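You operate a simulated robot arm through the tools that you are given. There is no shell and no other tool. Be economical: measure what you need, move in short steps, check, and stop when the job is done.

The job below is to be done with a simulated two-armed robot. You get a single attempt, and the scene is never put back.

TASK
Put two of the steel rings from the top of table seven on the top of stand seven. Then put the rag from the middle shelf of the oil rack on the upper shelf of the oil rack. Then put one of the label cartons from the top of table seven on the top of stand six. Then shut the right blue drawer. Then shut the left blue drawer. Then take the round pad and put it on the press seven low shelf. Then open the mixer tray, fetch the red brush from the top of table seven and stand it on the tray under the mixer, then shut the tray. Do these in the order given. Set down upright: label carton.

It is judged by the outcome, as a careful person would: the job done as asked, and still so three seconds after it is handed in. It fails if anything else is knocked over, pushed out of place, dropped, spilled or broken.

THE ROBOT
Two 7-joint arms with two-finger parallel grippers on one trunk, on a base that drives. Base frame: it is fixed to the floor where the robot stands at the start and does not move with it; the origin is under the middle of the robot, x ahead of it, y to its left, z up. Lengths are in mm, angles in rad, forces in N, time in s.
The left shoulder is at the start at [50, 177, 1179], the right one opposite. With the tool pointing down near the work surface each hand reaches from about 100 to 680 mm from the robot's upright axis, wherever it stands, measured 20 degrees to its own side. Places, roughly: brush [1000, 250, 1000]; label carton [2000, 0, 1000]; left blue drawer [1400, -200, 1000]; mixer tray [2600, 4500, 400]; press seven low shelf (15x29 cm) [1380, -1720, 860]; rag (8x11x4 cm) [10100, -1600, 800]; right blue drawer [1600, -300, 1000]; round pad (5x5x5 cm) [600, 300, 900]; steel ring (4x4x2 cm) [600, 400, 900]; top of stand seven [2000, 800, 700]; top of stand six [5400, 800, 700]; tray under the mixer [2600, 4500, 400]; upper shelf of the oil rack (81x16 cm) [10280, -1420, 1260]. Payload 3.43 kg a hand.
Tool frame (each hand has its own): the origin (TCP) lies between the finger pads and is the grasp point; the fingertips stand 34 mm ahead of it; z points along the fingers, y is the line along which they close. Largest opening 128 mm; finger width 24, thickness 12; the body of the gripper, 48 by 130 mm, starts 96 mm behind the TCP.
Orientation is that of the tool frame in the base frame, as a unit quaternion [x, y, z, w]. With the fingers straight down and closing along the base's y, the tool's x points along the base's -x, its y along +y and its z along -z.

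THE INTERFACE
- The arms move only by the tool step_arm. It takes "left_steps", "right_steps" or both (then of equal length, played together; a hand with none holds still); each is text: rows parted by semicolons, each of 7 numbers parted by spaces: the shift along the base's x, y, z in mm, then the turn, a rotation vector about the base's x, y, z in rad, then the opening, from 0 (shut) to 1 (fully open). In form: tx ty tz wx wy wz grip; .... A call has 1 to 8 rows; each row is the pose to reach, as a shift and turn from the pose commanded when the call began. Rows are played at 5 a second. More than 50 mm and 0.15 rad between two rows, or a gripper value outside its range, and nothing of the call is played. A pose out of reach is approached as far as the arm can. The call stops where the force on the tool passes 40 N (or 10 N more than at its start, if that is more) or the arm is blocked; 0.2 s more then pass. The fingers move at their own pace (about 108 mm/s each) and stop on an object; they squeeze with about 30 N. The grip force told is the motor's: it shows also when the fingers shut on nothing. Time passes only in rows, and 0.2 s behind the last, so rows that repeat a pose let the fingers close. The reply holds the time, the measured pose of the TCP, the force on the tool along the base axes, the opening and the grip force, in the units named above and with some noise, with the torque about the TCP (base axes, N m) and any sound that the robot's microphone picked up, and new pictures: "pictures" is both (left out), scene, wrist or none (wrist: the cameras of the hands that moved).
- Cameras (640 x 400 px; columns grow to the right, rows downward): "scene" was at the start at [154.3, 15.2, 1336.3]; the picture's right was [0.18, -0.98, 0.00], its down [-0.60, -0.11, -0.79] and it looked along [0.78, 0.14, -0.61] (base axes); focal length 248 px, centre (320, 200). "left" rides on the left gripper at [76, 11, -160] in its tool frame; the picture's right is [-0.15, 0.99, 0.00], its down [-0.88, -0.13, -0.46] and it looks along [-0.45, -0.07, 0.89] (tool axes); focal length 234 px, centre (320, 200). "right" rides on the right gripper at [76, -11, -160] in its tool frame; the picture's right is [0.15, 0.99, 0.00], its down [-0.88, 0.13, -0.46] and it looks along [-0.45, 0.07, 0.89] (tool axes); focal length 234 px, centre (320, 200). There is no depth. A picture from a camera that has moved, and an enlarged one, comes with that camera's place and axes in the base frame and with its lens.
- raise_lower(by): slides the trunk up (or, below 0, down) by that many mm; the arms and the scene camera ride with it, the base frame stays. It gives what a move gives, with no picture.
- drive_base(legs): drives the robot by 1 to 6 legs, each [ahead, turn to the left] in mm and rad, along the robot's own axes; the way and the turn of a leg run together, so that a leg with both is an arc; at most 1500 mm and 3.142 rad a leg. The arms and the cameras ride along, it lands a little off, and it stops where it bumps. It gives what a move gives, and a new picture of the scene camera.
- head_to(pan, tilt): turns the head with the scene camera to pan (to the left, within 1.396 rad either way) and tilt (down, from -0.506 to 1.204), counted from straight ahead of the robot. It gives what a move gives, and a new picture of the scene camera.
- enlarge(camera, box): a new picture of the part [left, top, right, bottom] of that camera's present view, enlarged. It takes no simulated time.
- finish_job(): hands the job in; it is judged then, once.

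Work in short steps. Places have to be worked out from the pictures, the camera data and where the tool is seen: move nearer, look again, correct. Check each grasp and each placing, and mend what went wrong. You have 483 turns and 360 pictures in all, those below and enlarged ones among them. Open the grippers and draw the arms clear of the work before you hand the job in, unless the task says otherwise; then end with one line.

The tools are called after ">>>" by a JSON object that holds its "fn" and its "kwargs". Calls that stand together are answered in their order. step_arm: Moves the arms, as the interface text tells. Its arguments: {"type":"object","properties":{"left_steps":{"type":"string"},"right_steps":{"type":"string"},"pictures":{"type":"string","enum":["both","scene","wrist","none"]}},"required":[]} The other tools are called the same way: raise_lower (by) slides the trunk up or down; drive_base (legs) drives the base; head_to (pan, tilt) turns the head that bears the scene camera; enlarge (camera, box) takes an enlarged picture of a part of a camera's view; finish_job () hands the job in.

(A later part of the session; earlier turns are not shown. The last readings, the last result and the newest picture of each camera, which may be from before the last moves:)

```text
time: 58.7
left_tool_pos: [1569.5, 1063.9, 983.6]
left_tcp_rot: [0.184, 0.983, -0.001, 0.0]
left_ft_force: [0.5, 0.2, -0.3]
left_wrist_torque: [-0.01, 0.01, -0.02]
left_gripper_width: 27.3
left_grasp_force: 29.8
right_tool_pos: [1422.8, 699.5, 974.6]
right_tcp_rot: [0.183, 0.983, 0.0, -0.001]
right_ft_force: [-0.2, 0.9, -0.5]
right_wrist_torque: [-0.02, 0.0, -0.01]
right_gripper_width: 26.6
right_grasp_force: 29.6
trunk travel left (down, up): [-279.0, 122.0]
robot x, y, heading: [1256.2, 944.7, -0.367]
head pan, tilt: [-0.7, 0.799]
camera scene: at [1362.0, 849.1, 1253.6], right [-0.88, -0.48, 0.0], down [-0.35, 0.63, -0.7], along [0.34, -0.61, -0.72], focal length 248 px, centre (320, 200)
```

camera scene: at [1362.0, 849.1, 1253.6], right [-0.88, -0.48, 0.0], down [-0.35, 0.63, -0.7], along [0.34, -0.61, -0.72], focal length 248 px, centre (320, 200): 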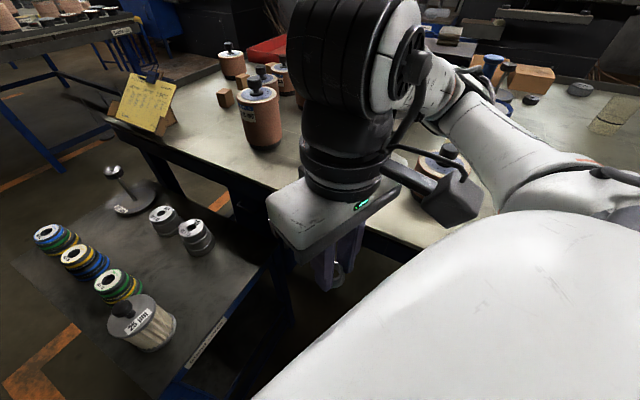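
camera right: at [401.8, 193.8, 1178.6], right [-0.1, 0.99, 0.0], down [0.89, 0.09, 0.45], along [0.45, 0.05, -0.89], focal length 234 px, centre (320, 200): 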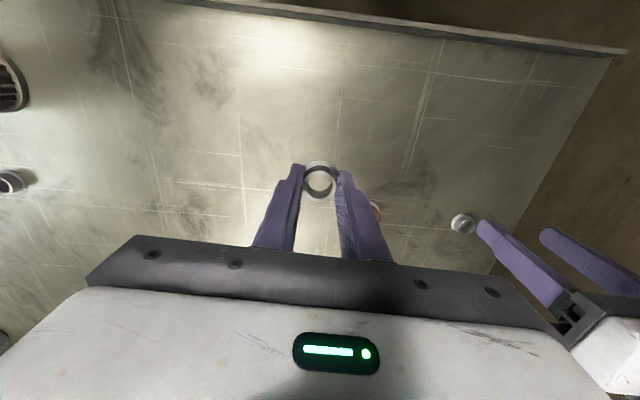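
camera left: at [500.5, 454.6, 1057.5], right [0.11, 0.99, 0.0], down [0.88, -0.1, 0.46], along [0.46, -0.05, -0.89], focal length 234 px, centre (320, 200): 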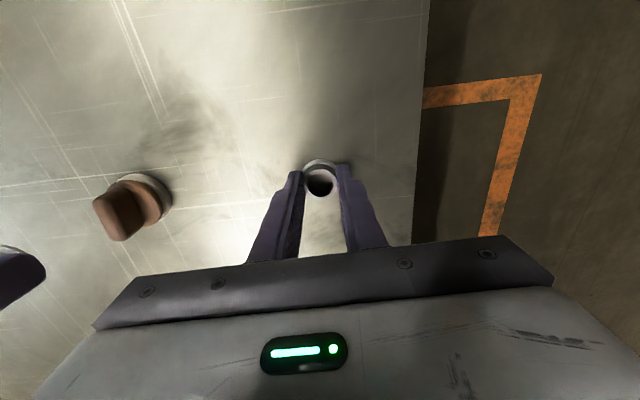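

No damage visible. Working from the stand's left side (facing −y) is safer, so I back off and drive round to there.

>>> {"fn": "drive_base", "kwargs": {"legs": [[-200, 0], [0, 0.817], [722, 0], [0, -2.02]]}}

>>> {"fn": "head_to", "kwargs": {"pan": 0.0, "tilt": 0.8}}

```text
time: 70.7
left_tool_pos: [1947.0, 1081.4, 982.9]
left_tcp_rot: [0.702, 0.712, -0.001, -0.001]
left_ft_force: [-0.2, -0.6, -0.6]
left_wrist_torque: [0.01, -0.01, 0.0]
left_gripper_width: 27.3
left_grasp_force: 29.9
right_tool_pos: [1555.6, 1081.9, 974.3]
right_tcp_rot: [0.702, 0.712, 0.001, -0.001]
right_ft_force: [-0.6, -0.1, -0.5]
right_wrist_torque: [0.01, 0.01, -0.02]
right_gripper_width: 27.4
right_grasp_force: 30.3
trunk travel left (down, up): [-279.0, 122.0]
robot x, y, heading: [1719.4, 1326.1, -1.561]
head pan, tilt: [-0.7, 0.799]
camera scene: at [1670.7, 1193.8, 1253.6], right [-0.77, 0.63, 0.0], down [0.45, 0.55, -0.7], along [-0.44, -0.54, -0.72], focal length 248 px, centre (320, 200)
```

scene: 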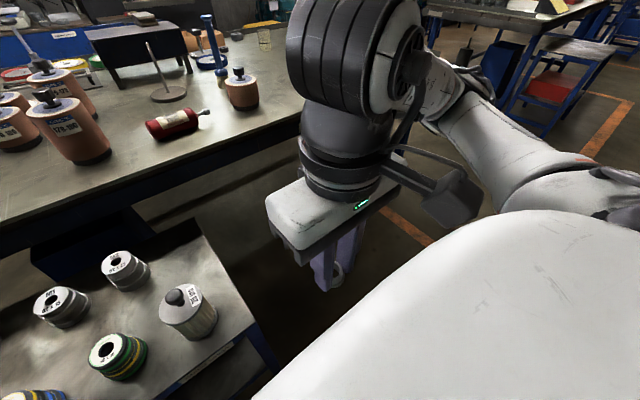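

```text
time: 71.8
left_tool_pos: [1945.5, 1081.6, 983.4]
left_tcp_rot: [0.702, 0.712, -0.001, 0.0]
left_ft_force: [-0.1, 0.0, -0.1]
left_wrist_torque: [-0.01, -0.01, -0.03]
left_gripper_width: 27.1
left_grasp_force: 30.0
right_tool_pos: [1555.0, 1081.9, 973.4]
right_tcp_rot: [0.703, 0.712, 0.001, 0.0]
right_ft_force: [-0.4, 0.0, -1.2]
right_wrist_torque: [-0.02, 0.03, -0.01]
right_gripper_width: 27.2
right_grasp_force: 29.7
trunk travel left (down, up): [-279.0, 122.0]
robot x, y, heading: [1722.1, 1324.0, -1.556]
head pan, tilt: [0.0, 0.799]
camera scene: at [1722.9, 1175.5, 1253.6], right [-1.0, -0.01, 0.0], down [-0.01, 0.72, -0.7], along [0.01, -0.7, -0.72], focal length 248 px, centre (320, 200)
```

scene: 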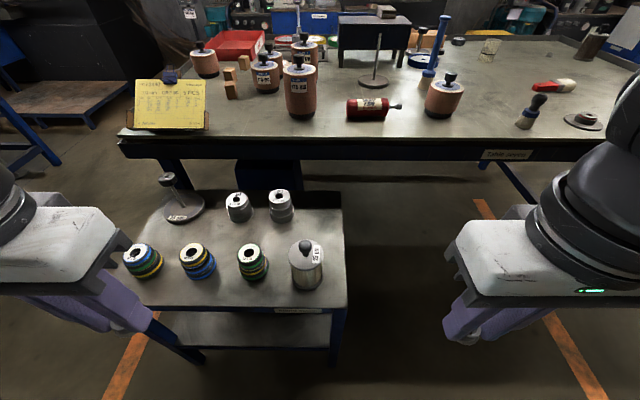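

I see free room at x 1665–1810, y 630–820 on the stand (z≈642). I lower the trunk 200 mm, then swing the right hand (raised) to above (1705,670).

>>> {"fn": "raise_lower", "kwargs": {"by": -200}}

>>> {"fn": "step_arm", "kwargs": {"right_steps": "0 0 45 0 0 0 0.1; 0 0 90 0 0 0 0.1; 10 -48 100 0 0 0 0.1; 25 -95 100 0 0 0 0.1; 40 -140 100 0 0 0 0.1; 55 -187 100 0 0 0 0.1; 70 -234 100 0 0 0 0.1; 85 -280 100 0 0 0 0.1", "pictures": "scene"}}

```text
time: 73.9
left_tool_pos: [1945.6, 1081.5, 783.5]
left_tcp_rot: [0.702, 0.712, -0.002, 0.0]
left_ft_force: [0.3, -0.2, 0.3]
left_wrist_torque: [-0.02, 0.0, -0.02]
left_gripper_width: 26.9
left_grasp_force: 29.7
right_tool_pos: [1555.9, 1081.1, 775.0]
right_tcp_rot: [0.701, 0.713, 0.0, -0.001]
right_ft_force: [0.2, -0.1, -0.5]
right_wrist_torque: [-0.01, 0.01, -0.02]
right_gripper_width: 27.2
right_grasp_force: 30.1
trunk travel left (down, up): [-79.0, 322.0]
robot x, y, heading: [1723.6, 1329.2, -1.555]
head pan, tilt: [0.0, 0.799]
```

```text
time: 75.7
left_tool_pos: [1947.4, 1081.4, 781.8]
left_tcp_rot: [0.702, 0.712, -0.001, -0.001]
left_ft_force: [0.1, 1.5, 0.5]
left_wrist_torque: [-0.02, -0.01, -0.03]
left_gripper_width: 27.0
left_grasp_force: 29.8
right_tool_pos: [1637.1, 800.7, 873.4]
right_tcp_rot: [0.702, 0.712, 0.0, -0.002]
right_ft_force: [-0.3, -1.5, -0.1]
right_wrist_torque: [-0.01, -0.03, 0.01]
right_gripper_width: 27.1
right_grasp_force: 30.2
trunk travel left (down, up): [-79.0, 322.0]
robot x, y, heading: [1721.8, 1326.9, -1.557]
head pan, tilt: [0.0, 0.799]
camera scene: at [1723.1, 1175.6, 1053.5], right [-1.0, -0.01, 0.0], down [-0.01, 0.72, -0.7], along [0.01, -0.7, -0.72], focal length 248 px, centre (320, 200)
```

scene: 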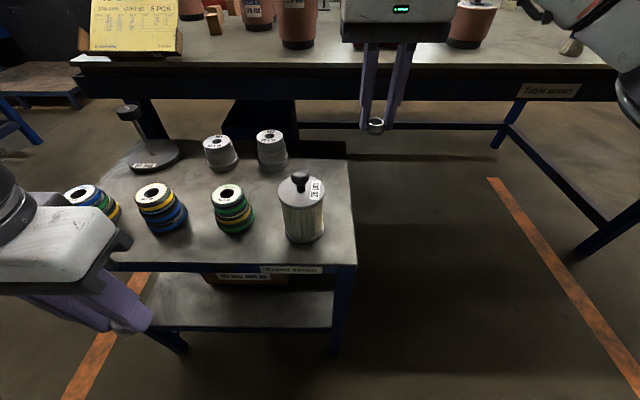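

The target is slightly far, so I drive forward 60 mm (left hand stays short of the stand edge).

>>> {"fn": "drive_base", "kwargs": {"legs": [[60, 0]]}}

>>> {"fn": "step_arm", "kwargs": {"right_steps": "25 -20 -20 0 0 0 0.1; 55 -40 -40 0 0 0 0.1; 58 -55 -80 0 0 0 0.1; 58 -55 -80 0 0 0 0.1"}}

```text
time: 76.7
left_tool_pos: [1947.4, 1022.8, 783.2]
left_tcp_rot: [0.702, 0.712, -0.001, 0.0]
left_ft_force: [0.1, 0.4, 0.5]
left_wrist_torque: [-0.04, 0.0, -0.03]
left_gripper_width: 27.3
left_grasp_force: 29.6
right_tool_pos: [1639.8, 741.3, 875.1]
right_tcp_rot: [0.702, 0.712, 0.0, -0.001]
right_ft_force: [1.0, -0.1, -0.6]
right_wrist_torque: [-0.04, 0.01, 0.01]
right_gripper_width: 27.2
right_grasp_force: 29.5
trunk travel left (down, up): [-79.0, 322.0]
robot x, y, heading: [1724.1, 1266.4, -1.555]
head pan, tilt: [0.0, 0.799]
camera scene: at [1724.1, 1116.3, 1053.5], right [-1.0, -0.02, 0.0], down [-0.01, 0.72, -0.7], along [0.01, -0.7, -0.72], focal length 248 px, centre (320, 200)
```

scene: 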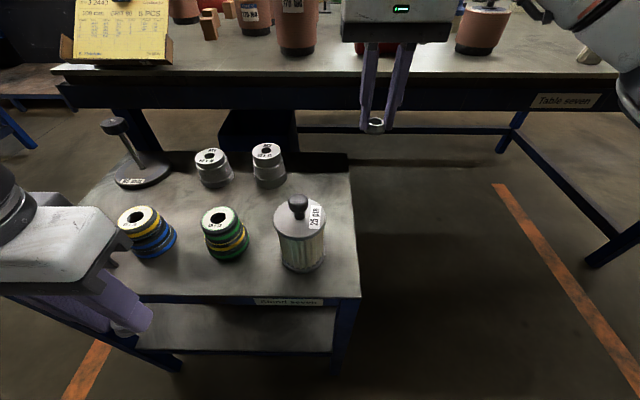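

```text
time: 77.7
left_tool_pos: [1947.9, 1023.2, 783.9]
left_tcp_rot: [0.702, 0.712, -0.001, 0.0]
left_ft_force: [-0.1, -0.3, -1.3]
left_wrist_torque: [0.05, 0.01, 0.03]
left_gripper_width: 27.1
left_grasp_force: 30.2
right_tool_pos: [1697.8, 688.3, 795.6]
right_tcp_rot: [0.701, 0.713, 0.001, -0.001]
right_ft_force: [-0.3, 0.1, -0.1]
right_wrist_torque: [-0.01, 0.01, -0.02]
right_gripper_width: 27.0
right_grasp_force: 29.8
trunk travel left (down, up): [-79.0, 322.0]
robot x, y, heading: [1725.7, 1262.9, -1.553]
head pan, tilt: [0.0, 0.799]
camera scene: at [1724.1, 1116.3, 1053.5], right [-1.0, -0.02, 0.0], down [-0.01, 0.72, -0.7], along [0.01, -0.7, -0.72], focal length 248 px, centre (320, 200)
camera right: at [1684.6, 764.0, 956.2], right [0.99, 0.16, 0.0], down [0.14, -0.88, 0.45], along [0.07, -0.45, -0.89], focal length 234 px, centre (320, 200)
```

scene: 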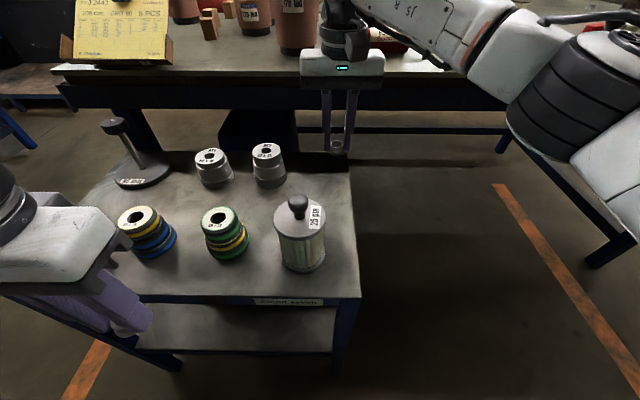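
right: 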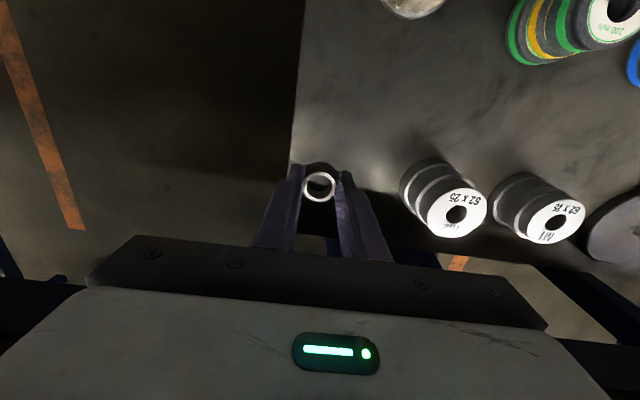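

The ring would land ~39 mm from the stand edge; I shift 20 mm inward and descend to near the surface.

>>> {"fn": "step_arm", "kwargs": {"right_steps": "20 10 -30 0 0 0 0.1; 20 20 -60 0 0 0 0.1; 20 20 -90 0 0 0 0.1; 20 20 -107 0 0 0 0.1; 20 20 -107 0 0 0 0.1", "pictures": "wrist"}}

```text
time: 78.9
left_tool_pos: [1947.3, 1024.2, 782.9]
left_tcp_rot: [0.702, 0.712, -0.001, 0.001]
left_ft_force: [-0.1, 0.0, -0.2]
left_wrist_torque: [-0.03, 0.02, 0.03]
left_gripper_width: 27.4
left_grasp_force: 30.2
right_tool_pos: [1718.8, 707.7, 696.2]
right_tcp_rot: [0.701, 0.713, -0.001, 0.006]
right_ft_force: [-2.3, 7.0, 15.3]
right_wrist_torque: [0.17, 0.13, 0.01]
right_gripper_width: 27.3
right_grasp_force: 29.7
trunk travel left (down, up): [-79.0, 322.0]
robot x, y, heading: [1724.2, 1269.6, -1.555]
head pan, tilt: [0.0, 0.799]
stopped in row 5 (right hand): the force on the tool passed its limit at 42 N (the readings are from after the stop); the commanded pose is now the measured one
camera right: at [1704.2, 785.3, 856.1], right [0.99, 0.16, 0.01], down [0.14, -0.87, 0.47], along [0.08, -0.46, -0.89], focal length 234 px, centre (320, 200)
```

right: 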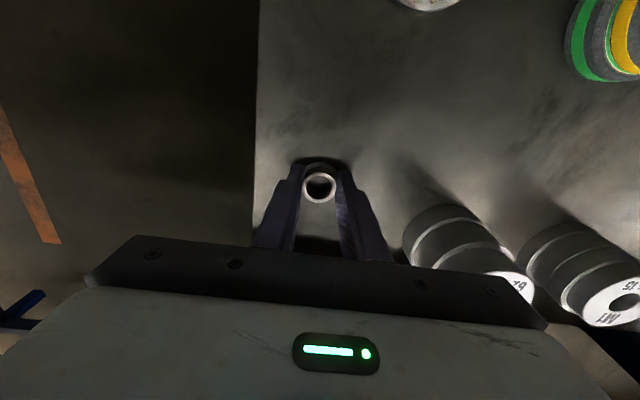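

Contact: the ring is on the stand (top ≈656). I open slightly and rise.

>>> {"fn": "step_arm", "kwargs": {"right_steps": "0 0 1 0 0 0 0.3; 0 0 1 0 0 0 0.45; 0 0 1 0 0 0 0.45; 0 0 40 0 0 0 0.45; 0 0 85 0 0 0 0.45; 0 0 130 0 0 0 0.45; 0 0 175 0 0 0 0.45"}}

```text
time: 80.5
left_tool_pos: [1947.4, 1021.7, 782.2]
left_tcp_rot: [0.701, 0.713, -0.001, 0.0]
left_ft_force: [0.1, 0.4, 0.6]
left_wrist_torque: [0.01, 0.0, -0.02]
left_gripper_width: 27.2
left_grasp_force: 30.1
right_tool_pos: [1719.5, 702.7, 868.5]
right_tcp_rot: [0.701, 0.713, 0.0, 0.005]
right_ft_force: [-0.2, -0.8, 0.9]
right_wrist_torque: [0.02, 0.0, 0.02]
right_gripper_width: 57.5
right_grasp_force: 0.1
trunk travel left (down, up): [-79.0, 322.0]
robot x, y, heading: [1720.4, 1264.9, -1.558]
head pan, tilt: [0.0, 0.799]
camera scene: at [1724.1, 1116.6, 1053.5], right [-1.0, -0.02, 0.0], down [-0.01, 0.72, -0.7], along [0.01, -0.7, -0.72], focal length 248 px, centre (320, 200)
camera right: at [1704.9, 781.4, 1027.8], right [0.99, 0.16, 0.0], down [0.14, -0.88, 0.46], along [0.08, -0.46, -0.89], focal length 234 px, centre (320, 200)
```

scene: 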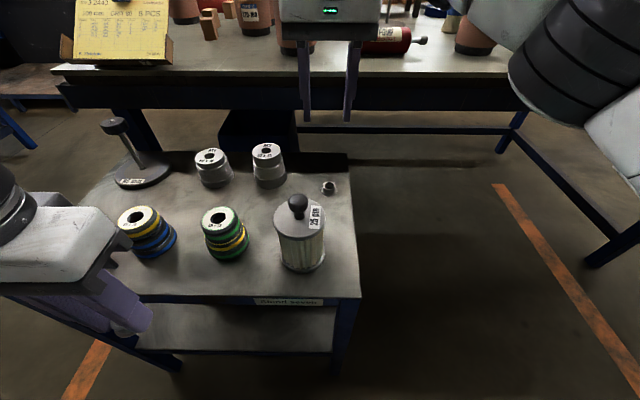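
right: 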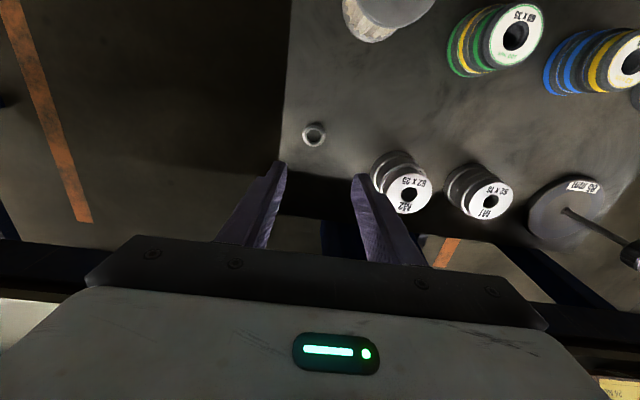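

Ring 1 stands well. I retract the right hand and bring the left hand up and over.

>>> {"fn": "step_arm", "kwargs": {"right_steps": "-20 40 10 0 0 0 0.45; -40 80 10 0 0 0 0.45; -60 120 10 0 0 0 0.45; -80 160 10 0 0 0 0.45; -100 200 10 0 0 0 0.45; -120 240 10 0 0 0 0.45; -140 280 10 0 0 0 0.45; -160 310 10 0 0 0 0.45", "left_steps": "0 0 45 0 0 0 0.1; 0 0 90 0 0 0 0.1; 0 0 130 0 0 0 0.1; -30 -30 135 0 0 0 0.1; -60 -60 135 0 0 0 0.1; -90 -95 135 0 0 0 0.1; -110 -135 135 0 0 0 0.1; -130 -175 135 0 0 0 0.1", "pictures": "none"}}

>>> {"fn": "step_arm", "kwargs": {"left_steps": "-15 -45 0 0 0 0 0.1; -30 -90 -30 0 0 0 0.1; -30 -92 -70 0 0 0 0.1; -30 -92 -110 0 0 0 0.1"}}

```text
time: 82.3
left_tool_pos: [1848.0, 908.8, 916.2]
left_tcp_rot: [0.7, 0.714, -0.002, 0.0]
left_ft_force: [0.0, -1.0, -0.1]
left_wrist_torque: [-0.01, 0.0, 0.0]
left_gripper_width: 27.4
left_grasp_force: 30.0
left hand out of reach, approached as far as the arm can: row 7, 8
right_tool_pos: [1556.4, 1019.3, 878.7]
right_tcp_rot: [0.703, 0.711, -0.001, 0.004]
right_ft_force: [0.3, 0.0, 0.7]
right_wrist_torque: [0.01, 0.01, 0.02]
right_gripper_width: 57.5
right_grasp_force: 0.1
trunk travel left (down, up): [-79.0, 322.0]
robot x, y, heading: [1721.9, 1265.2, -1.557]
head pan, tilt: [0.0, 0.799]
```

```text
refused: row 2 steps farther than a row can; nothing moved
```

The hand was too high for that spot; I continue at z≈880 toward (1788,755).

>>> {"fn": "step_arm", "kwargs": {"left_steps": "0 0 -36 0 0 0 0.1; -15 -40 -36 0 0 0 0.1; -30 -80 -36 0 0 0 0.1; -45 -115 -36 0 0 0 0.1; -60 -150 -36 0 0 0 0.1; -60 -153 -75 0 0 0 0.1; -60 -153 -115 0 0 0 0.1"}}

```text
time: 83.9
left_tool_pos: [1872.5, 806.6, 800.0]
left_tcp_rot: [0.702, 0.712, -0.004, 0.0]
left_ft_force: [-0.6, 0.8, 0.0]
left_wrist_torque: [-0.03, 0.0, 0.01]
left_gripper_width: 27.1
left_grasp_force: 30.1
left hand out of reach, approached as far as the arm can: row 2, 3, 4, 5, 6, 7
right_tool_pos: [1555.2, 1019.3, 879.2]
right_tcp_rot: [0.701, 0.713, -0.001, 0.005]
right_ft_force: [0.5, -0.4, 1.1]
right_wrist_torque: [-0.03, -0.01, -0.01]
right_gripper_width: 57.7
right_grasp_force: 0.1
trunk travel left (down, up): [-79.0, 322.0]
robot x, y, heading: [1720.0, 1266.7, -1.555]
head pan, tilt: [0.0, 0.799]
camera scene: at [1724.1, 1116.7, 1053.6], right [-1.0, -0.02, 0.0], down [-0.01, 0.72, -0.7], along [0.01, -0.7, -0.72], focal length 248 px, centre (320, 200)
camera left: at [1883.0, 883.7, 960.1], right [0.99, -0.13, 0.0], down [-0.12, -0.88, 0.46], along [-0.06, -0.46, -0.89], focal length 234 px, centre (320, 200)
```

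scene: 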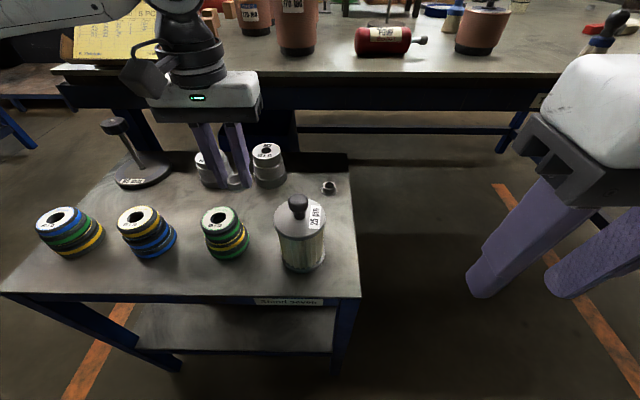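
left: 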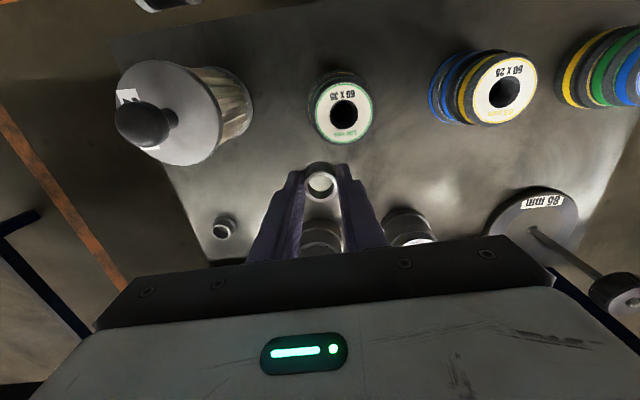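

The left arm won't reach further inward, but turning the base right by 0.15 rad swings it to about (1802,789), free of objects.

>>> {"fn": "drive_base", "kwargs": {"legs": [[0, -0.15]]}}

>>> {"fn": "step_arm", "kwargs": {"left_steps": "0 -10 -20 0 0 0 0.1; 0 -10 -20 0 0 0 0.1", "pictures": "wrist"}}

```text
time: 85.0
left_tool_pos: [1801.7, 788.3, 801.9]
left_tcp_rot: [0.754, 0.657, -0.003, 0.0]
left_ft_force: [-0.1, 0.5, 1.0]
left_wrist_torque: [0.03, -0.01, 0.04]
left_gripper_width: 27.0
left_grasp_force: 30.2
right_tool_pos: [1521.3, 1045.6, 879.0]
right_tcp_rot: [0.754, 0.657, -0.001, 0.004]
right_ft_force: [-0.3, -0.3, -0.1]
right_wrist_torque: [0.0, 0.0, 0.01]
right_gripper_width: 57.6
right_grasp_force: 0.0
trunk travel left (down, up): [-79.0, 322.0]
robot x, y, heading: [1721.9, 1269.2, -1.711]
head pan, tilt: [0.0, 0.799]
camera scene: at [1701.2, 1117.9, 1053.6], right [-0.99, 0.14, 0.0], down [0.1, 0.71, -0.7], along [-0.09, -0.69, -0.72], focal length 248 px, centre (320, 200)
```

scene: 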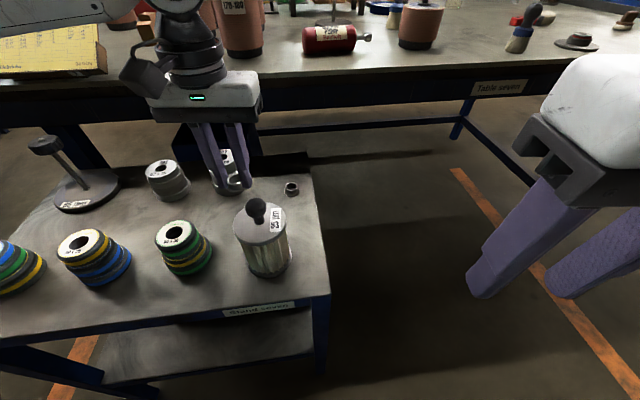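

```text
time: 85.5
left_tool_pos: [1804.1, 779.8, 781.1]
left_tcp_rot: [0.754, 0.657, -0.005, -0.001]
left_ft_force: [-0.6, 0.4, 0.0]
left_wrist_torque: [0.02, -0.02, 0.02]
left_gripper_width: 27.1
left_grasp_force: 30.4
right_tool_pos: [1521.2, 1046.9, 878.5]
right_tcp_rot: [0.754, 0.657, -0.001, 0.004]
right_ft_force: [-0.3, 0.3, 0.0]
right_wrist_torque: [0.02, 0.0, 0.03]
right_gripper_width: 57.5
right_grasp_force: 0.0
trunk travel left (down, up): [-79.0, 322.0]
robot x, y, heading: [1720.9, 1265.9, -1.704]
head pan, tilt: [0.0, 0.799]
camera left: at [1826.3, 855.1, 940.2], right [0.96, -0.28, -0.01], down [-0.25, -0.85, 0.46], along [-0.13, -0.44, -0.89], focal length 234 px, centre (320, 200)
```

left: 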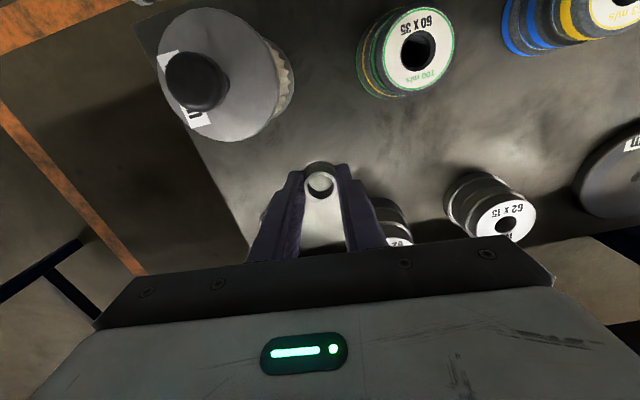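

The landing spot is clear of ring 1 and the other pieces. I lower to contact.

>>> {"fn": "step_arm", "kwargs": {"left_steps": "0 0 -40 0 0 0 0.1; 0 0 -75 0 0 0 0.1; 0 0 -82 0 0 0 0.1; 0 0 -89 0 0 0 0.1", "pictures": "wrist"}}

```text
time: 86.5
left_tool_pos: [1812.5, 785.7, 696.6]
left_tcp_rot: [0.754, 0.657, -0.005, 0.001]
left_ft_force: [0.7, -0.3, 8.4]
left_wrist_torque: [-0.04, -0.06, 0.01]
left_gripper_width: 27.3
left_grasp_force: 29.9
left hand out of reach, approached as far as the arm can: row 1, 2, 3, 4
right_tool_pos: [1520.4, 1046.6, 880.5]
right_tcp_rot: [0.754, 0.657, 0.0, 0.004]
right_ft_force: [-0.1, -0.2, -0.2]
right_wrist_torque: [0.0, 0.0, -0.05]
right_gripper_width: 57.8
right_grasp_force: 0.0
trunk travel left (down, up): [-79.0, 322.0]
robot x, y, heading: [1726.0, 1268.2, -1.705]
head pan, tilt: [0.0, 0.799]
camera left: at [1834.7, 860.6, 856.2], right [0.96, -0.28, -0.01], down [-0.24, -0.85, 0.46], along [-0.13, -0.44, -0.89], focal length 234 px, centre (320, 200)
```

left: 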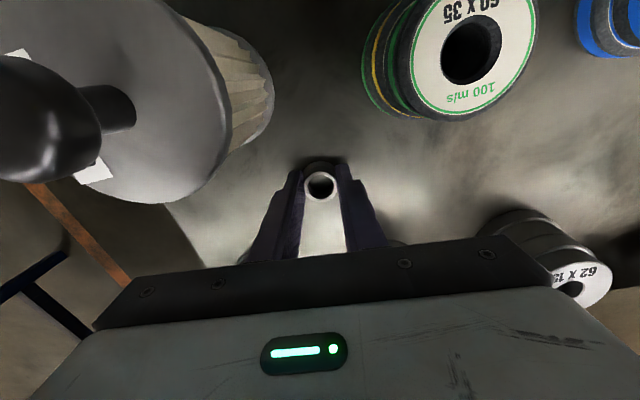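

Light contact (8 N): ring 2 is down at z 696. I open and rise.

>>> {"fn": "step_arm", "kwargs": {"left_steps": "0 0 0 0 0 0 0.3; 0 0 0 0 0 0 0.42; 0 0 0 0 0 0 0.42; 0 0 40 0 0 0 0.42; 0 0 85 0 0 0 0.42; 0 0 130 0 0 0 0.42; 0 0 170 0 0 0 0.42"}}

```text
time: 88.2
left_tool_pos: [1814.4, 786.9, 855.1]
left_tcp_rot: [0.754, 0.657, -0.003, 0.0]
left_ft_force: [0.5, 0.2, 0.5]
left_wrist_torque: [-0.01, -0.01, -0.02]
left_gripper_width: 53.7
left_grasp_force: 0.0
left hand out of reach, approached as far as the arm can: row 7
right_tool_pos: [1520.2, 1045.7, 879.7]
right_tcp_rot: [0.753, 0.658, -0.001, 0.005]
right_ft_force: [0.0, 0.1, 0.6]
right_wrist_torque: [-0.02, -0.02, 0.04]
right_gripper_width: 57.6
right_grasp_force: 0.1
trunk travel left (down, up): [-79.0, 322.0]
robot x, y, heading: [1720.2, 1269.9, -1.706]
head pan, tilt: [0.0, 0.799]
camera scene: at [1701.3, 1117.9, 1053.6], right [-0.99, 0.14, 0.0], down [0.1, 0.71, -0.7], along [-0.09, -0.69, -0.72], focal length 248 px, centre (320, 200)
camera left: at [1835.4, 860.1, 1015.0], right [0.96, -0.28, 0.0], down [-0.25, -0.85, 0.46], along [-0.13, -0.44, -0.89], focal length 234 px, centre (320, 200)
```

scene: 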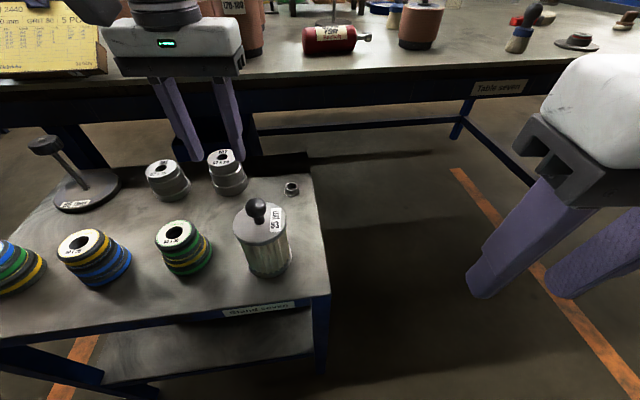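
left: 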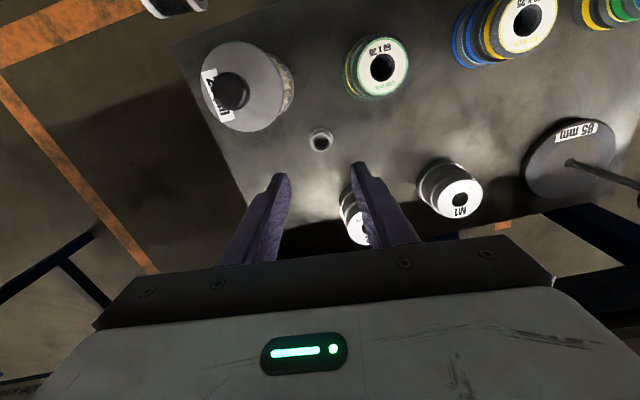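

Both rings are on stand seven. I raise the trunk and back off, then head for the oil rack; first a look along the aisle.

>>> {"fn": "raise_lower", "kwargs": {"by": 200}}

>>> {"fn": "drive_base", "kwargs": {"legs": [[-500, 0], [0, 1.705]]}}

>>> {"fn": "head_to", "kwargs": {"pan": 0.0, "tilt": 0.2}}

```text
time: 90.3
left_tool_pos: [1812.2, 785.0, 1055.4]
left_tcp_rot: [0.754, 0.657, -0.003, -0.001]
left_ft_force: [-0.3, 0.1, -0.2]
left_wrist_torque: [-0.01, -0.03, -0.02]
left_gripper_width: 53.8
left_grasp_force: 0.2
right_tool_pos: [1520.0, 1044.6, 1078.9]
right_tcp_rot: [0.753, 0.658, 0.0, 0.004]
right_ft_force: [-0.2, -0.6, -0.9]
right_wrist_torque: [0.01, -0.01, 0.02]
right_gripper_width: 57.5
right_grasp_force: 0.1
trunk travel left (down, up): [-279.0, 122.0]
robot x, y, heading: [1720.7, 1264.0, -1.706]
head pan, tilt: [0.0, 0.799]
```

```text
time: 97.4
left_tool_pos: [2255.3, 1929.3, 1054.4]
left_tcp_rot: [-0.001, 1.0, -0.003, 0.002]
left_ft_force: [1.0, 0.0, -0.1]
left_wrist_torque: [0.01, -0.03, -0.05]
left_gripper_width: 53.7
left_grasp_force: 0.0
right_tool_pos: [2037.4, 1603.7, 1078.8]
right_tcp_rot: [-0.001, 1.0, 0.003, 0.004]
right_ft_force: [0.5, 0.9, 0.3]
right_wrist_torque: [0.02, 0.01, 0.02]
right_gripper_width: 57.6
right_grasp_force: 0.1
trunk travel left (down, up): [-279.0, 122.0]
robot x, y, heading: [1787.8, 1773.9, -0.001]
head pan, tilt: [0.0, 0.799]
camera scene: at [1940.3, 1773.1, 1253.6], right [0.0, -1.0, 0.0], down [-0.72, 0.0, -0.7], along [0.7, 0.0, -0.72], focal length 248 px, centre (320, 200)
```

scene: 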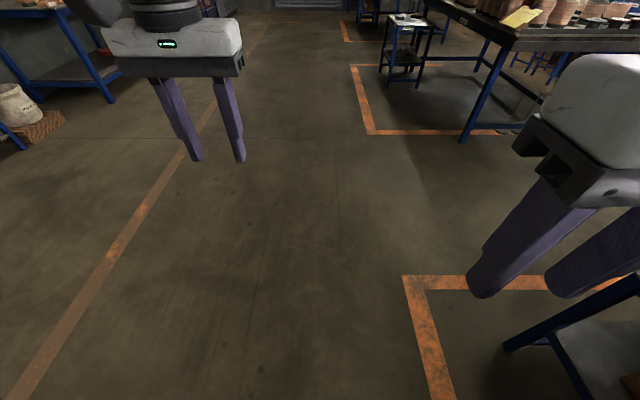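

```text
time: 98.4
left_tool_pos: [2256.8, 1929.0, 1055.7]
left_tcp_rot: [-0.001, 1.0, -0.003, 0.001]
left_ft_force: [0.3, 0.8, -0.3]
left_wrist_torque: [0.05, 0.04, 0.02]
left_gripper_width: 54.0
left_grasp_force: 0.1
right_tool_pos: [2036.7, 1603.0, 1079.8]
right_tcp_rot: [-0.001, 1.0, 0.002, 0.004]
right_ft_force: [0.3, -0.1, 0.1]
right_wrist_torque: [0.04, 0.01, 0.04]
right_gripper_width: 57.4
right_grasp_force: 0.1
trunk travel left (down, up): [-279.0, 122.0]
robot x, y, heading: [1790.5, 1774.3, -0.001]
head pan, tilt: [0.0, 0.201]
camera scene: at [1952.9, 1773.0, 1307.1], right [0.0, -1.0, 0.0], down [-0.2, 0.0, -0.98], along [0.98, 0.0, -0.2], focal length 248 px, centre (320, 200)
```

scene: 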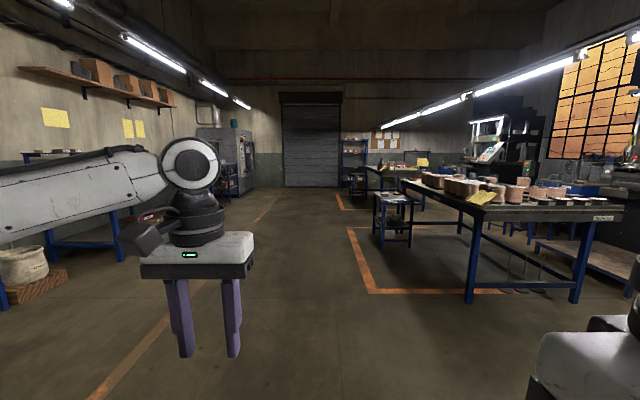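

The aisle at y≈1770 is clear. I tuck the left hand in and drive 6 m ahead toward the oil rack.

>>> {"fn": "step_arm", "kwargs": {"left_steps": "-45 10 0 0 0 0 0.42; -90 20 0 0 0 0 0.42; -135 30 0 0 0 0 0.42; -180 40 0 0 0 0 0.42; -210 50 0 0 0 0 0.42", "pictures": "none"}}

>>> {"fn": "drive_base", "kwargs": {"legs": [[1500, 0], [1500, 0], [1500, 0], [1000, 0]]}}

```text
time: 99.6
left_tool_pos: [2044.9, 1979.6, 1054.0]
left_tcp_rot: [-0.001, 1.0, -0.003, 0.002]
left_ft_force: [0.6, -0.7, 0.5]
left_wrist_torque: [0.03, 0.02, 0.02]
left_gripper_width: 53.8
left_grasp_force: 0.1
right_tool_pos: [2036.9, 1602.5, 1078.7]
right_tcp_rot: [-0.001, 1.0, 0.002, 0.004]
right_ft_force: [0.4, -1.0, 0.4]
right_wrist_torque: [0.03, -0.05, -0.03]
right_gripper_width: 57.7
right_grasp_force: 0.1
trunk travel left (down, up): [-279.0, 122.0]
robot x, y, heading: [1788.8, 1777.8, 0.003]
head pan, tilt: [0.0, 0.201]
```

```text
time: 125.8
left_tool_pos: [7526.7, 1930.5, 1055.8]
left_tcp_rot: [0.006, 1.0, -0.003, 0.001]
left_ft_force: [1.0, 0.7, -0.5]
left_wrist_torque: [0.0, 0.03, -0.02]
left_gripper_width: 53.7
left_grasp_force: 0.0
right_tool_pos: [7513.1, 1553.2, 1079.6]
right_tcp_rot: [0.006, 1.0, 0.002, 0.004]
right_ft_force: [-0.2, 0.1, -0.4]
right_wrist_torque: [0.06, -0.01, -0.03]
right_gripper_width: 57.7
right_grasp_force: 0.1
trunk travel left (down, up): [-279.0, 122.0]
robot x, y, heading: [7268.3, 1728.9, -0.01]
head pan, tilt: [0.0, 0.201]
camera scene: at [7431.3, 1724.8, 1307.2], right [-0.01, -1.0, 0.0], down [-0.2, 0.0, -0.98], along [0.98, -0.01, -0.2], focal length 248 px, centre (320, 200)
```

scene: 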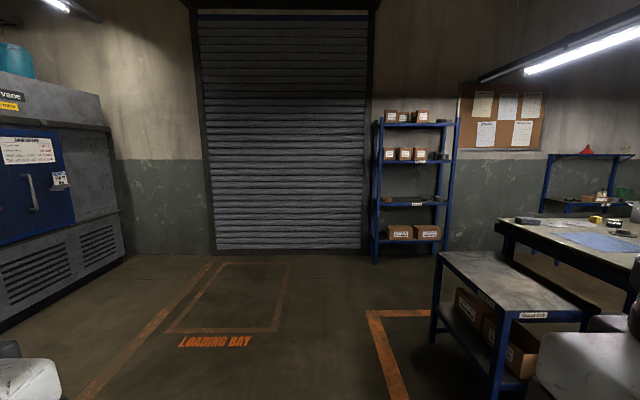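

The oil rack (red funnel) is beyond table five to the right. I drive closer and look to the right.

>>> {"fn": "drive_base", "kwargs": {"legs": [[1400, 0]]}}

>>> {"fn": "head_to", "kwargs": {"pan": -0.9, "tilt": 0.25}}

```text
time: 132.7
left_tool_pos: [8905.9, 1917.9, 1055.1]
left_tcp_rot: [0.005, 1.0, -0.003, 0.002]
left_ft_force: [0.0, -0.8, 0.2]
left_wrist_torque: [-0.01, -0.04, 0.01]
left_gripper_width: 53.7
left_grasp_force: 0.0
right_tool_pos: [8893.6, 1542.1, 1078.3]
right_tcp_rot: [0.003, 1.0, 0.004, 0.004]
right_ft_force: [0.2, -0.1, -0.2]
right_wrist_torque: [0.02, 0.02, -0.01]
right_gripper_width: 57.8
right_grasp_force: 0.1
trunk travel left (down, up): [-279.0, 122.0]
robot x, y, heading: [8649.4, 1713.7, -0.001]
head pan, tilt: [0.0, 0.201]
camera scene: at [8810.1, 1712.6, 1307.2], right [-0.01, -1.0, 0.0], down [-0.2, 0.0, -0.98], along [0.98, -0.01, -0.2], focal length 248 px, centre (320, 200)
```

scene: 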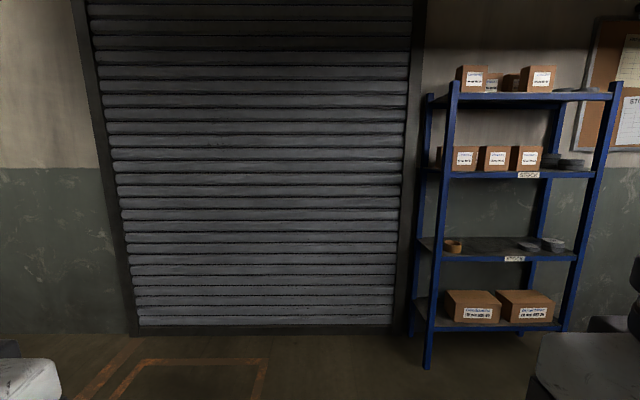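

```text
time: 133.9
left_tool_pos: [8905.3, 1919.9, 1055.2]
left_tcp_rot: [0.004, 1.0, -0.004, 0.002]
left_ft_force: [-0.1, -0.5, -0.8]
left_wrist_torque: [0.01, 0.01, 0.0]
left_gripper_width: 53.8
left_grasp_force: 0.1
right_tool_pos: [8892.9, 1541.7, 1079.4]
right_tcp_rot: [0.004, 1.0, 0.003, 0.004]
right_ft_force: [-0.5, 0.0, 0.4]
right_wrist_torque: [-0.01, 0.01, 0.02]
right_gripper_width: 57.5
right_grasp_force: 0.0
trunk travel left (down, up): [-279.0, 122.0]
robot x, y, heading: [8646.7, 1713.9, -0.009]
head pan, tilt: [-0.901, 0.25]
camera scene: at [8774.3, 1639.7, 1302.6], right [-0.79, -0.62, 0.0], down [-0.15, 0.19, -0.97], along [0.6, -0.76, -0.25], focal length 248 px, centre (320, 200)
```

scene: 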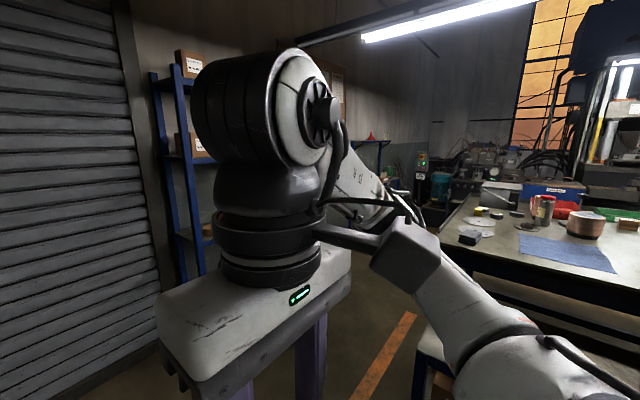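

The arm blocks the view; I advance a bit and turn the robot right instead.

>>> {"fn": "drive_base", "kwargs": {"legs": [[350, 0], [0, -1.2]]}}

>>> {"fn": "head_to", "kwargs": {"pan": 0.0, "tilt": 0.35}}

```text
time: 139.2
left_tool_pos: [9286.9, 1543.0, 1055.4]
left_tcp_rot: [0.572, 0.82, -0.004, 0.001]
left_ft_force: [0.1, 0.6, -0.7]
left_wrist_torque: [0.01, 0.02, 0.01]
left_gripper_width: 53.8
left_grasp_force: 0.0
right_tool_pos: [8930.5, 1420.9, 1078.3]
right_tcp_rot: [0.572, 0.82, 0.0, 0.004]
right_ft_force: [0.0, 0.2, -0.2]
right_wrist_torque: [-0.01, 0.01, 0.02]
right_gripper_width: 57.9
right_grasp_force: 0.1
trunk travel left (down, up): [-279.0, 122.0]
robot x, y, heading: [9004.1, 1708.3, -1.22]
head pan, tilt: [-0.901, 0.25]
camera scene: at [8979.1, 1565.4, 1302.6], right [-0.85, 0.52, 0.0], down [0.13, 0.21, -0.97], along [-0.5, -0.83, -0.25], focal length 248 px, centre (320, 200)
```

scene: 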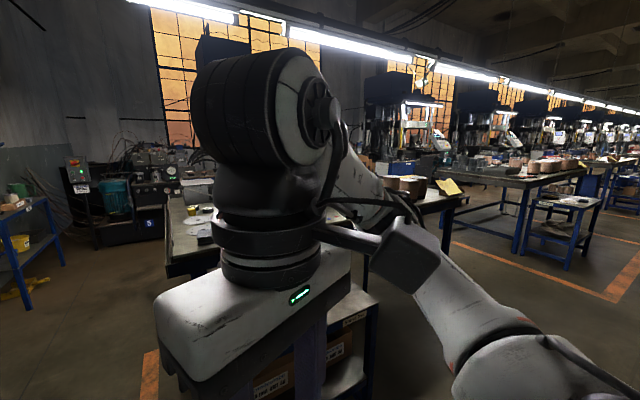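

```text
time: 140.4
left_tool_pos: [9286.0, 1542.4, 1055.2]
left_tcp_rot: [0.572, 0.82, -0.003, 0.0]
left_ft_force: [-0.3, 0.0, 0.4]
left_wrist_torque: [0.02, 0.02, -0.03]
left_gripper_width: 53.7
left_grasp_force: 0.0
right_tool_pos: [8930.8, 1422.0, 1079.8]
right_tcp_rot: [0.572, 0.82, 0.0, 0.005]
right_ft_force: [0.7, 0.3, 0.2]
right_wrist_torque: [-0.01, -0.01, 0.02]
right_gripper_width: 57.6
right_grasp_force: 0.0
trunk travel left (down, up): [-279.0, 122.0]
robot x, y, heading: [9007.0, 1711.7, -1.216]
head pan, tilt: [0.0, 0.351]
camera scene: at [9060.0, 1557.8, 1293.2], right [-0.94, -0.35, 0.0], down [-0.12, 0.32, -0.94], along [0.32, -0.88, -0.34], focal length 248 px, centre (320, 200)
```

scene: 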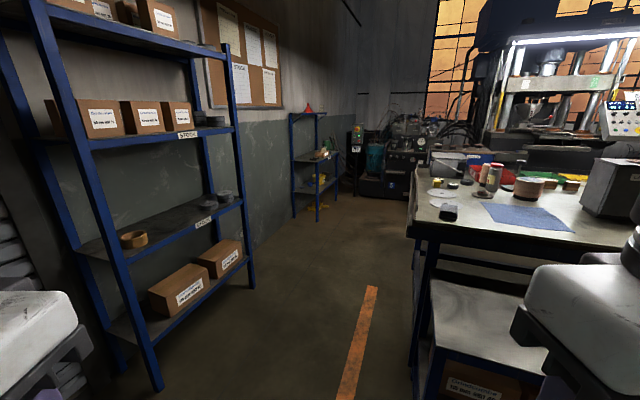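

The corridor between the stock shelf and table five is ~1 m wide, centred at x≈9560. I drive down it toward the oil rack.

>>> {"fn": "drive_base", "kwargs": {"legs": [[0, 0.305], [900, 0], [0, -0.66], [1300, 0]]}}

```text
time: 147.1
left_tool_pos: [9849.9, 859.2, 1059.3]
left_tcp_rot: [0.544, 0.839, -0.014, 0.009]
left_ft_force: [-0.5, -0.2, -0.7]
left_wrist_torque: [-0.01, -0.02, 0.02]
left_gripper_width: 54.0
left_grasp_force: 0.0
right_tool_pos: [9500.4, 717.9, 1080.1]
right_tcp_rot: [0.546, 0.838, -0.001, 0.007]
right_ft_force: [-0.2, 0.3, -0.2]
right_wrist_torque: [0.0, -0.04, 0.02]
right_gripper_width: 57.5
right_grasp_force: 0.1
trunk travel left (down, up): [-279.0, 122.0]
robot x, y, heading: [9557.5, 1007.9, -1.145]
head pan, tilt: [0.0, 0.351]
stopped in leg 3: the robot was blocked; the commanded pose is now the measured one
camera scene: at [9621.5, 865.1, 1294.2], right [-0.91, -0.41, 0.0], down [-0.14, 0.31, -0.94], along [0.39, -0.86, -0.34], focal length 248 px, centre (320, 200)
```

scene: 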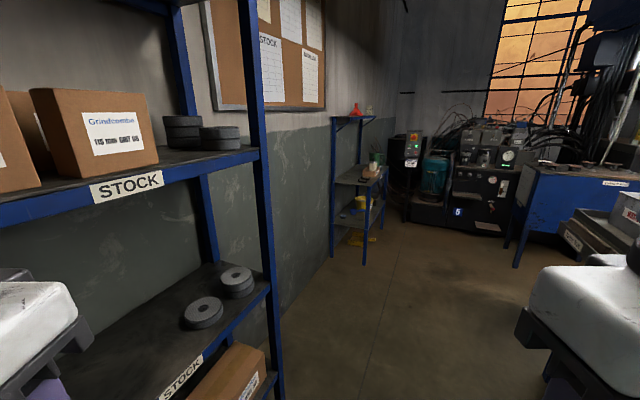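

Blocked in the turn — likely the left elbow at the stock shelf. I turn back a bit and look at the left arm.

>>> {"fn": "drive_base", "kwargs": {"legs": [[0, 0.15]]}}

>>> {"fn": "head_to", "kwargs": {"pan": 0.9, "tilt": 0.5}}

```text
time: 148.1
left_tool_pos: [9873.7, 901.6, 1059.1]
left_tcp_rot: [0.479, 0.878, -0.011, 0.006]
left_ft_force: [-0.7, 0.1, -0.4]
left_wrist_torque: [0.0, 0.0, 0.0]
left_gripper_width: 54.1
left_grasp_force: 0.1
right_tool_pos: [9549.0, 708.2, 1078.6]
right_tcp_rot: [0.481, 0.877, 0.0, 0.003]
right_ft_force: [0.8, -0.7, -1.2]
right_wrist_torque: [0.01, 0.0, -0.01]
right_gripper_width: 57.5
right_grasp_force: 0.0
trunk travel left (down, up): [-279.0, 122.0]
robot x, y, heading: [9562.6, 1008.8, -0.996]
head pan, tilt: [0.0, 0.351]
camera scene: at [9648.0, 869.6, 1293.2], right [-0.84, -0.54, 0.0], down [-0.19, 0.29, -0.94], along [0.51, -0.79, -0.34], focal length 248 px, centre (320, 200)
```

scene: 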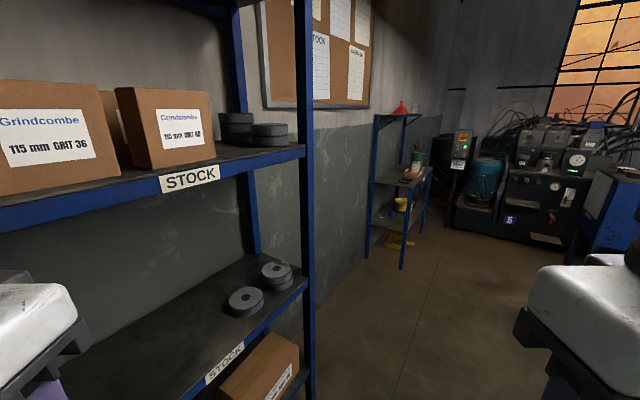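

```text
time: 149.3
left_tool_pos: [9872.7, 899.9, 1058.8]
left_tcp_rot: [0.48, 0.877, -0.011, 0.006]
left_ft_force: [0.5, -0.3, -1.0]
left_wrist_torque: [0.0, 0.01, -0.03]
left_gripper_width: 53.8
left_grasp_force: 0.1
right_tool_pos: [9549.4, 707.0, 1078.7]
right_tcp_rot: [0.481, 0.877, 0.001, 0.003]
right_ft_force: [-0.6, 0.1, 0.3]
right_wrist_torque: [0.0, -0.01, 0.04]
right_gripper_width: 57.6
right_grasp_force: 0.0
trunk travel left (down, up): [-279.0, 122.0]
robot x, y, heading: [9559.2, 1005.6, -0.996]
head pan, tilt: [0.901, 0.499]
camera scene: at [9687.7, 938.9, 1279.5], right [-0.1, -1.0, 0.0], down [-0.48, 0.05, -0.88], along [0.87, -0.08, -0.48], focal length 248 px, centre (320, 200)
```

scene: 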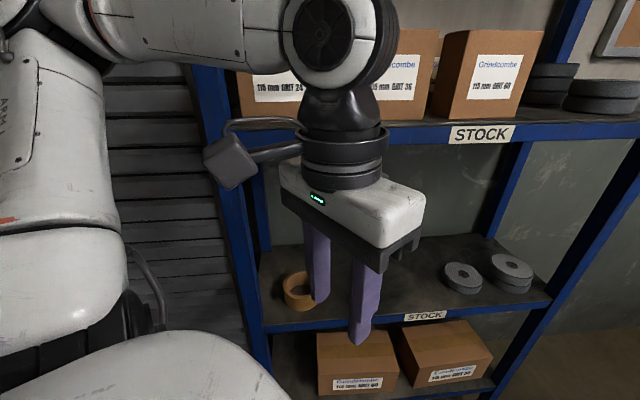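

Left elbow space is tight. I raise the trunk, back up, and re-enter the corridor biased to the table side (elbows pass above table height).

>>> {"fn": "raise_lower", "kwargs": {"by": 120}}

>>> {"fn": "drive_base", "kwargs": {"legs": [[-500, 0], [0, -0.29], [650, 0]]}}

>>> {"fn": "head_to", "kwargs": {"pan": 0.0, "tilt": 0.6}}

```text
time: 150.8
left_tool_pos: [9872.3, 900.4, 1179.0]
left_tcp_rot: [0.48, 0.877, -0.011, 0.006]
left_ft_force: [-0.5, -0.4, 0.4]
left_wrist_torque: [0.02, 0.0, 0.0]
left_gripper_width: 53.8
left_grasp_force: 0.0
right_tool_pos: [9549.5, 707.3, 1198.9]
right_tcp_rot: [0.482, 0.876, 0.002, 0.004]
right_ft_force: [0.1, 0.1, -0.3]
right_wrist_torque: [0.0, 0.02, -0.01]
right_gripper_width: 57.5
right_grasp_force: 0.0
trunk travel left (down, up): [-399.0, 2.0]
robot x, y, heading: [9556.5, 1006.3, -0.994]
head pan, tilt: [0.901, 0.499]
```

```text
time: 157.9
left_tool_pos: [9730.9, 628.3, 1178.3]
left_tcp_rot: [0.602, 0.798, -0.012, 0.004]
left_ft_force: [-1.0, -0.8, 0.4]
left_wrist_torque: [0.0, 0.03, -0.01]
left_gripper_width: 54.0
left_grasp_force: 0.2
right_tool_pos: [9365.8, 536.0, 1199.0]
right_tcp_rot: [0.604, 0.797, 0.001, 0.004]
right_ft_force: [0.1, -1.2, -0.8]
right_wrist_torque: [0.03, 0.0, 0.02]
right_gripper_width: 57.5
right_grasp_force: 0.0
trunk travel left (down, up): [-399.0, 2.0]
robot x, y, heading: [9461.8, 820.2, -1.288]
head pan, tilt: [0.901, 0.499]
camera scene: at [9565.0, 717.1, 1399.5], right [-0.38, -0.93, 0.0], down [-0.44, 0.18, -0.88], along [0.81, -0.33, -0.48], focal length 248 px, centre (320, 200)
```

scene: 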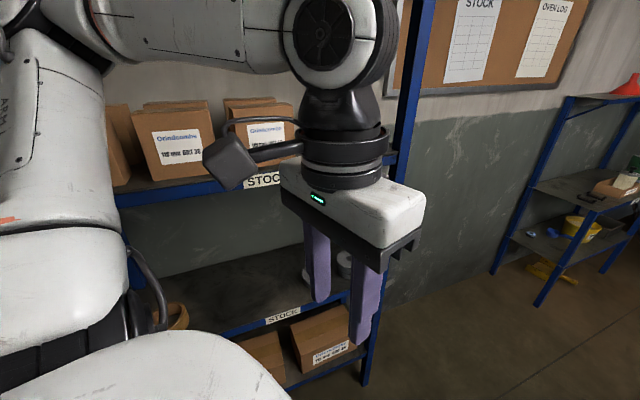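

```text
time: 159.1
left_tool_pos: [9732.3, 627.7, 1178.1]
left_tcp_rot: [0.601, 0.799, -0.011, 0.005]
left_ft_force: [0.3, -0.5, 0.4]
left_wrist_torque: [0.04, 0.0, -0.01]
left_gripper_width: 53.8
left_grasp_force: 0.1
right_tool_pos: [9365.5, 536.0, 1199.3]
right_tcp_rot: [0.603, 0.798, 0.0, 0.003]
right_ft_force: [-0.5, -0.3, 0.5]
right_wrist_torque: [-0.01, -0.02, -0.02]
right_gripper_width: 57.7
right_grasp_force: 0.0
trunk travel left (down, up): [-399.0, 2.0]
robot x, y, heading: [9465.0, 818.5, -1.292]
head pan, tilt: [0.0, 0.6]
camera scene: at [9505.3, 667.0, 1390.4], right [-0.96, -0.28, 0.0], down [-0.16, 0.54, -0.83], along [0.23, -0.79, -0.56], focal length 248 px, centre (320, 200)
```

scene: 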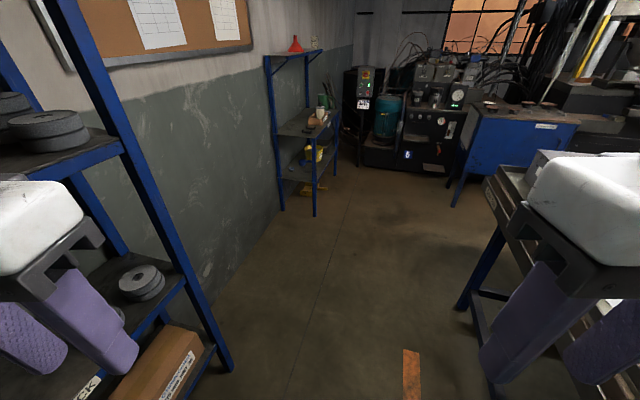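

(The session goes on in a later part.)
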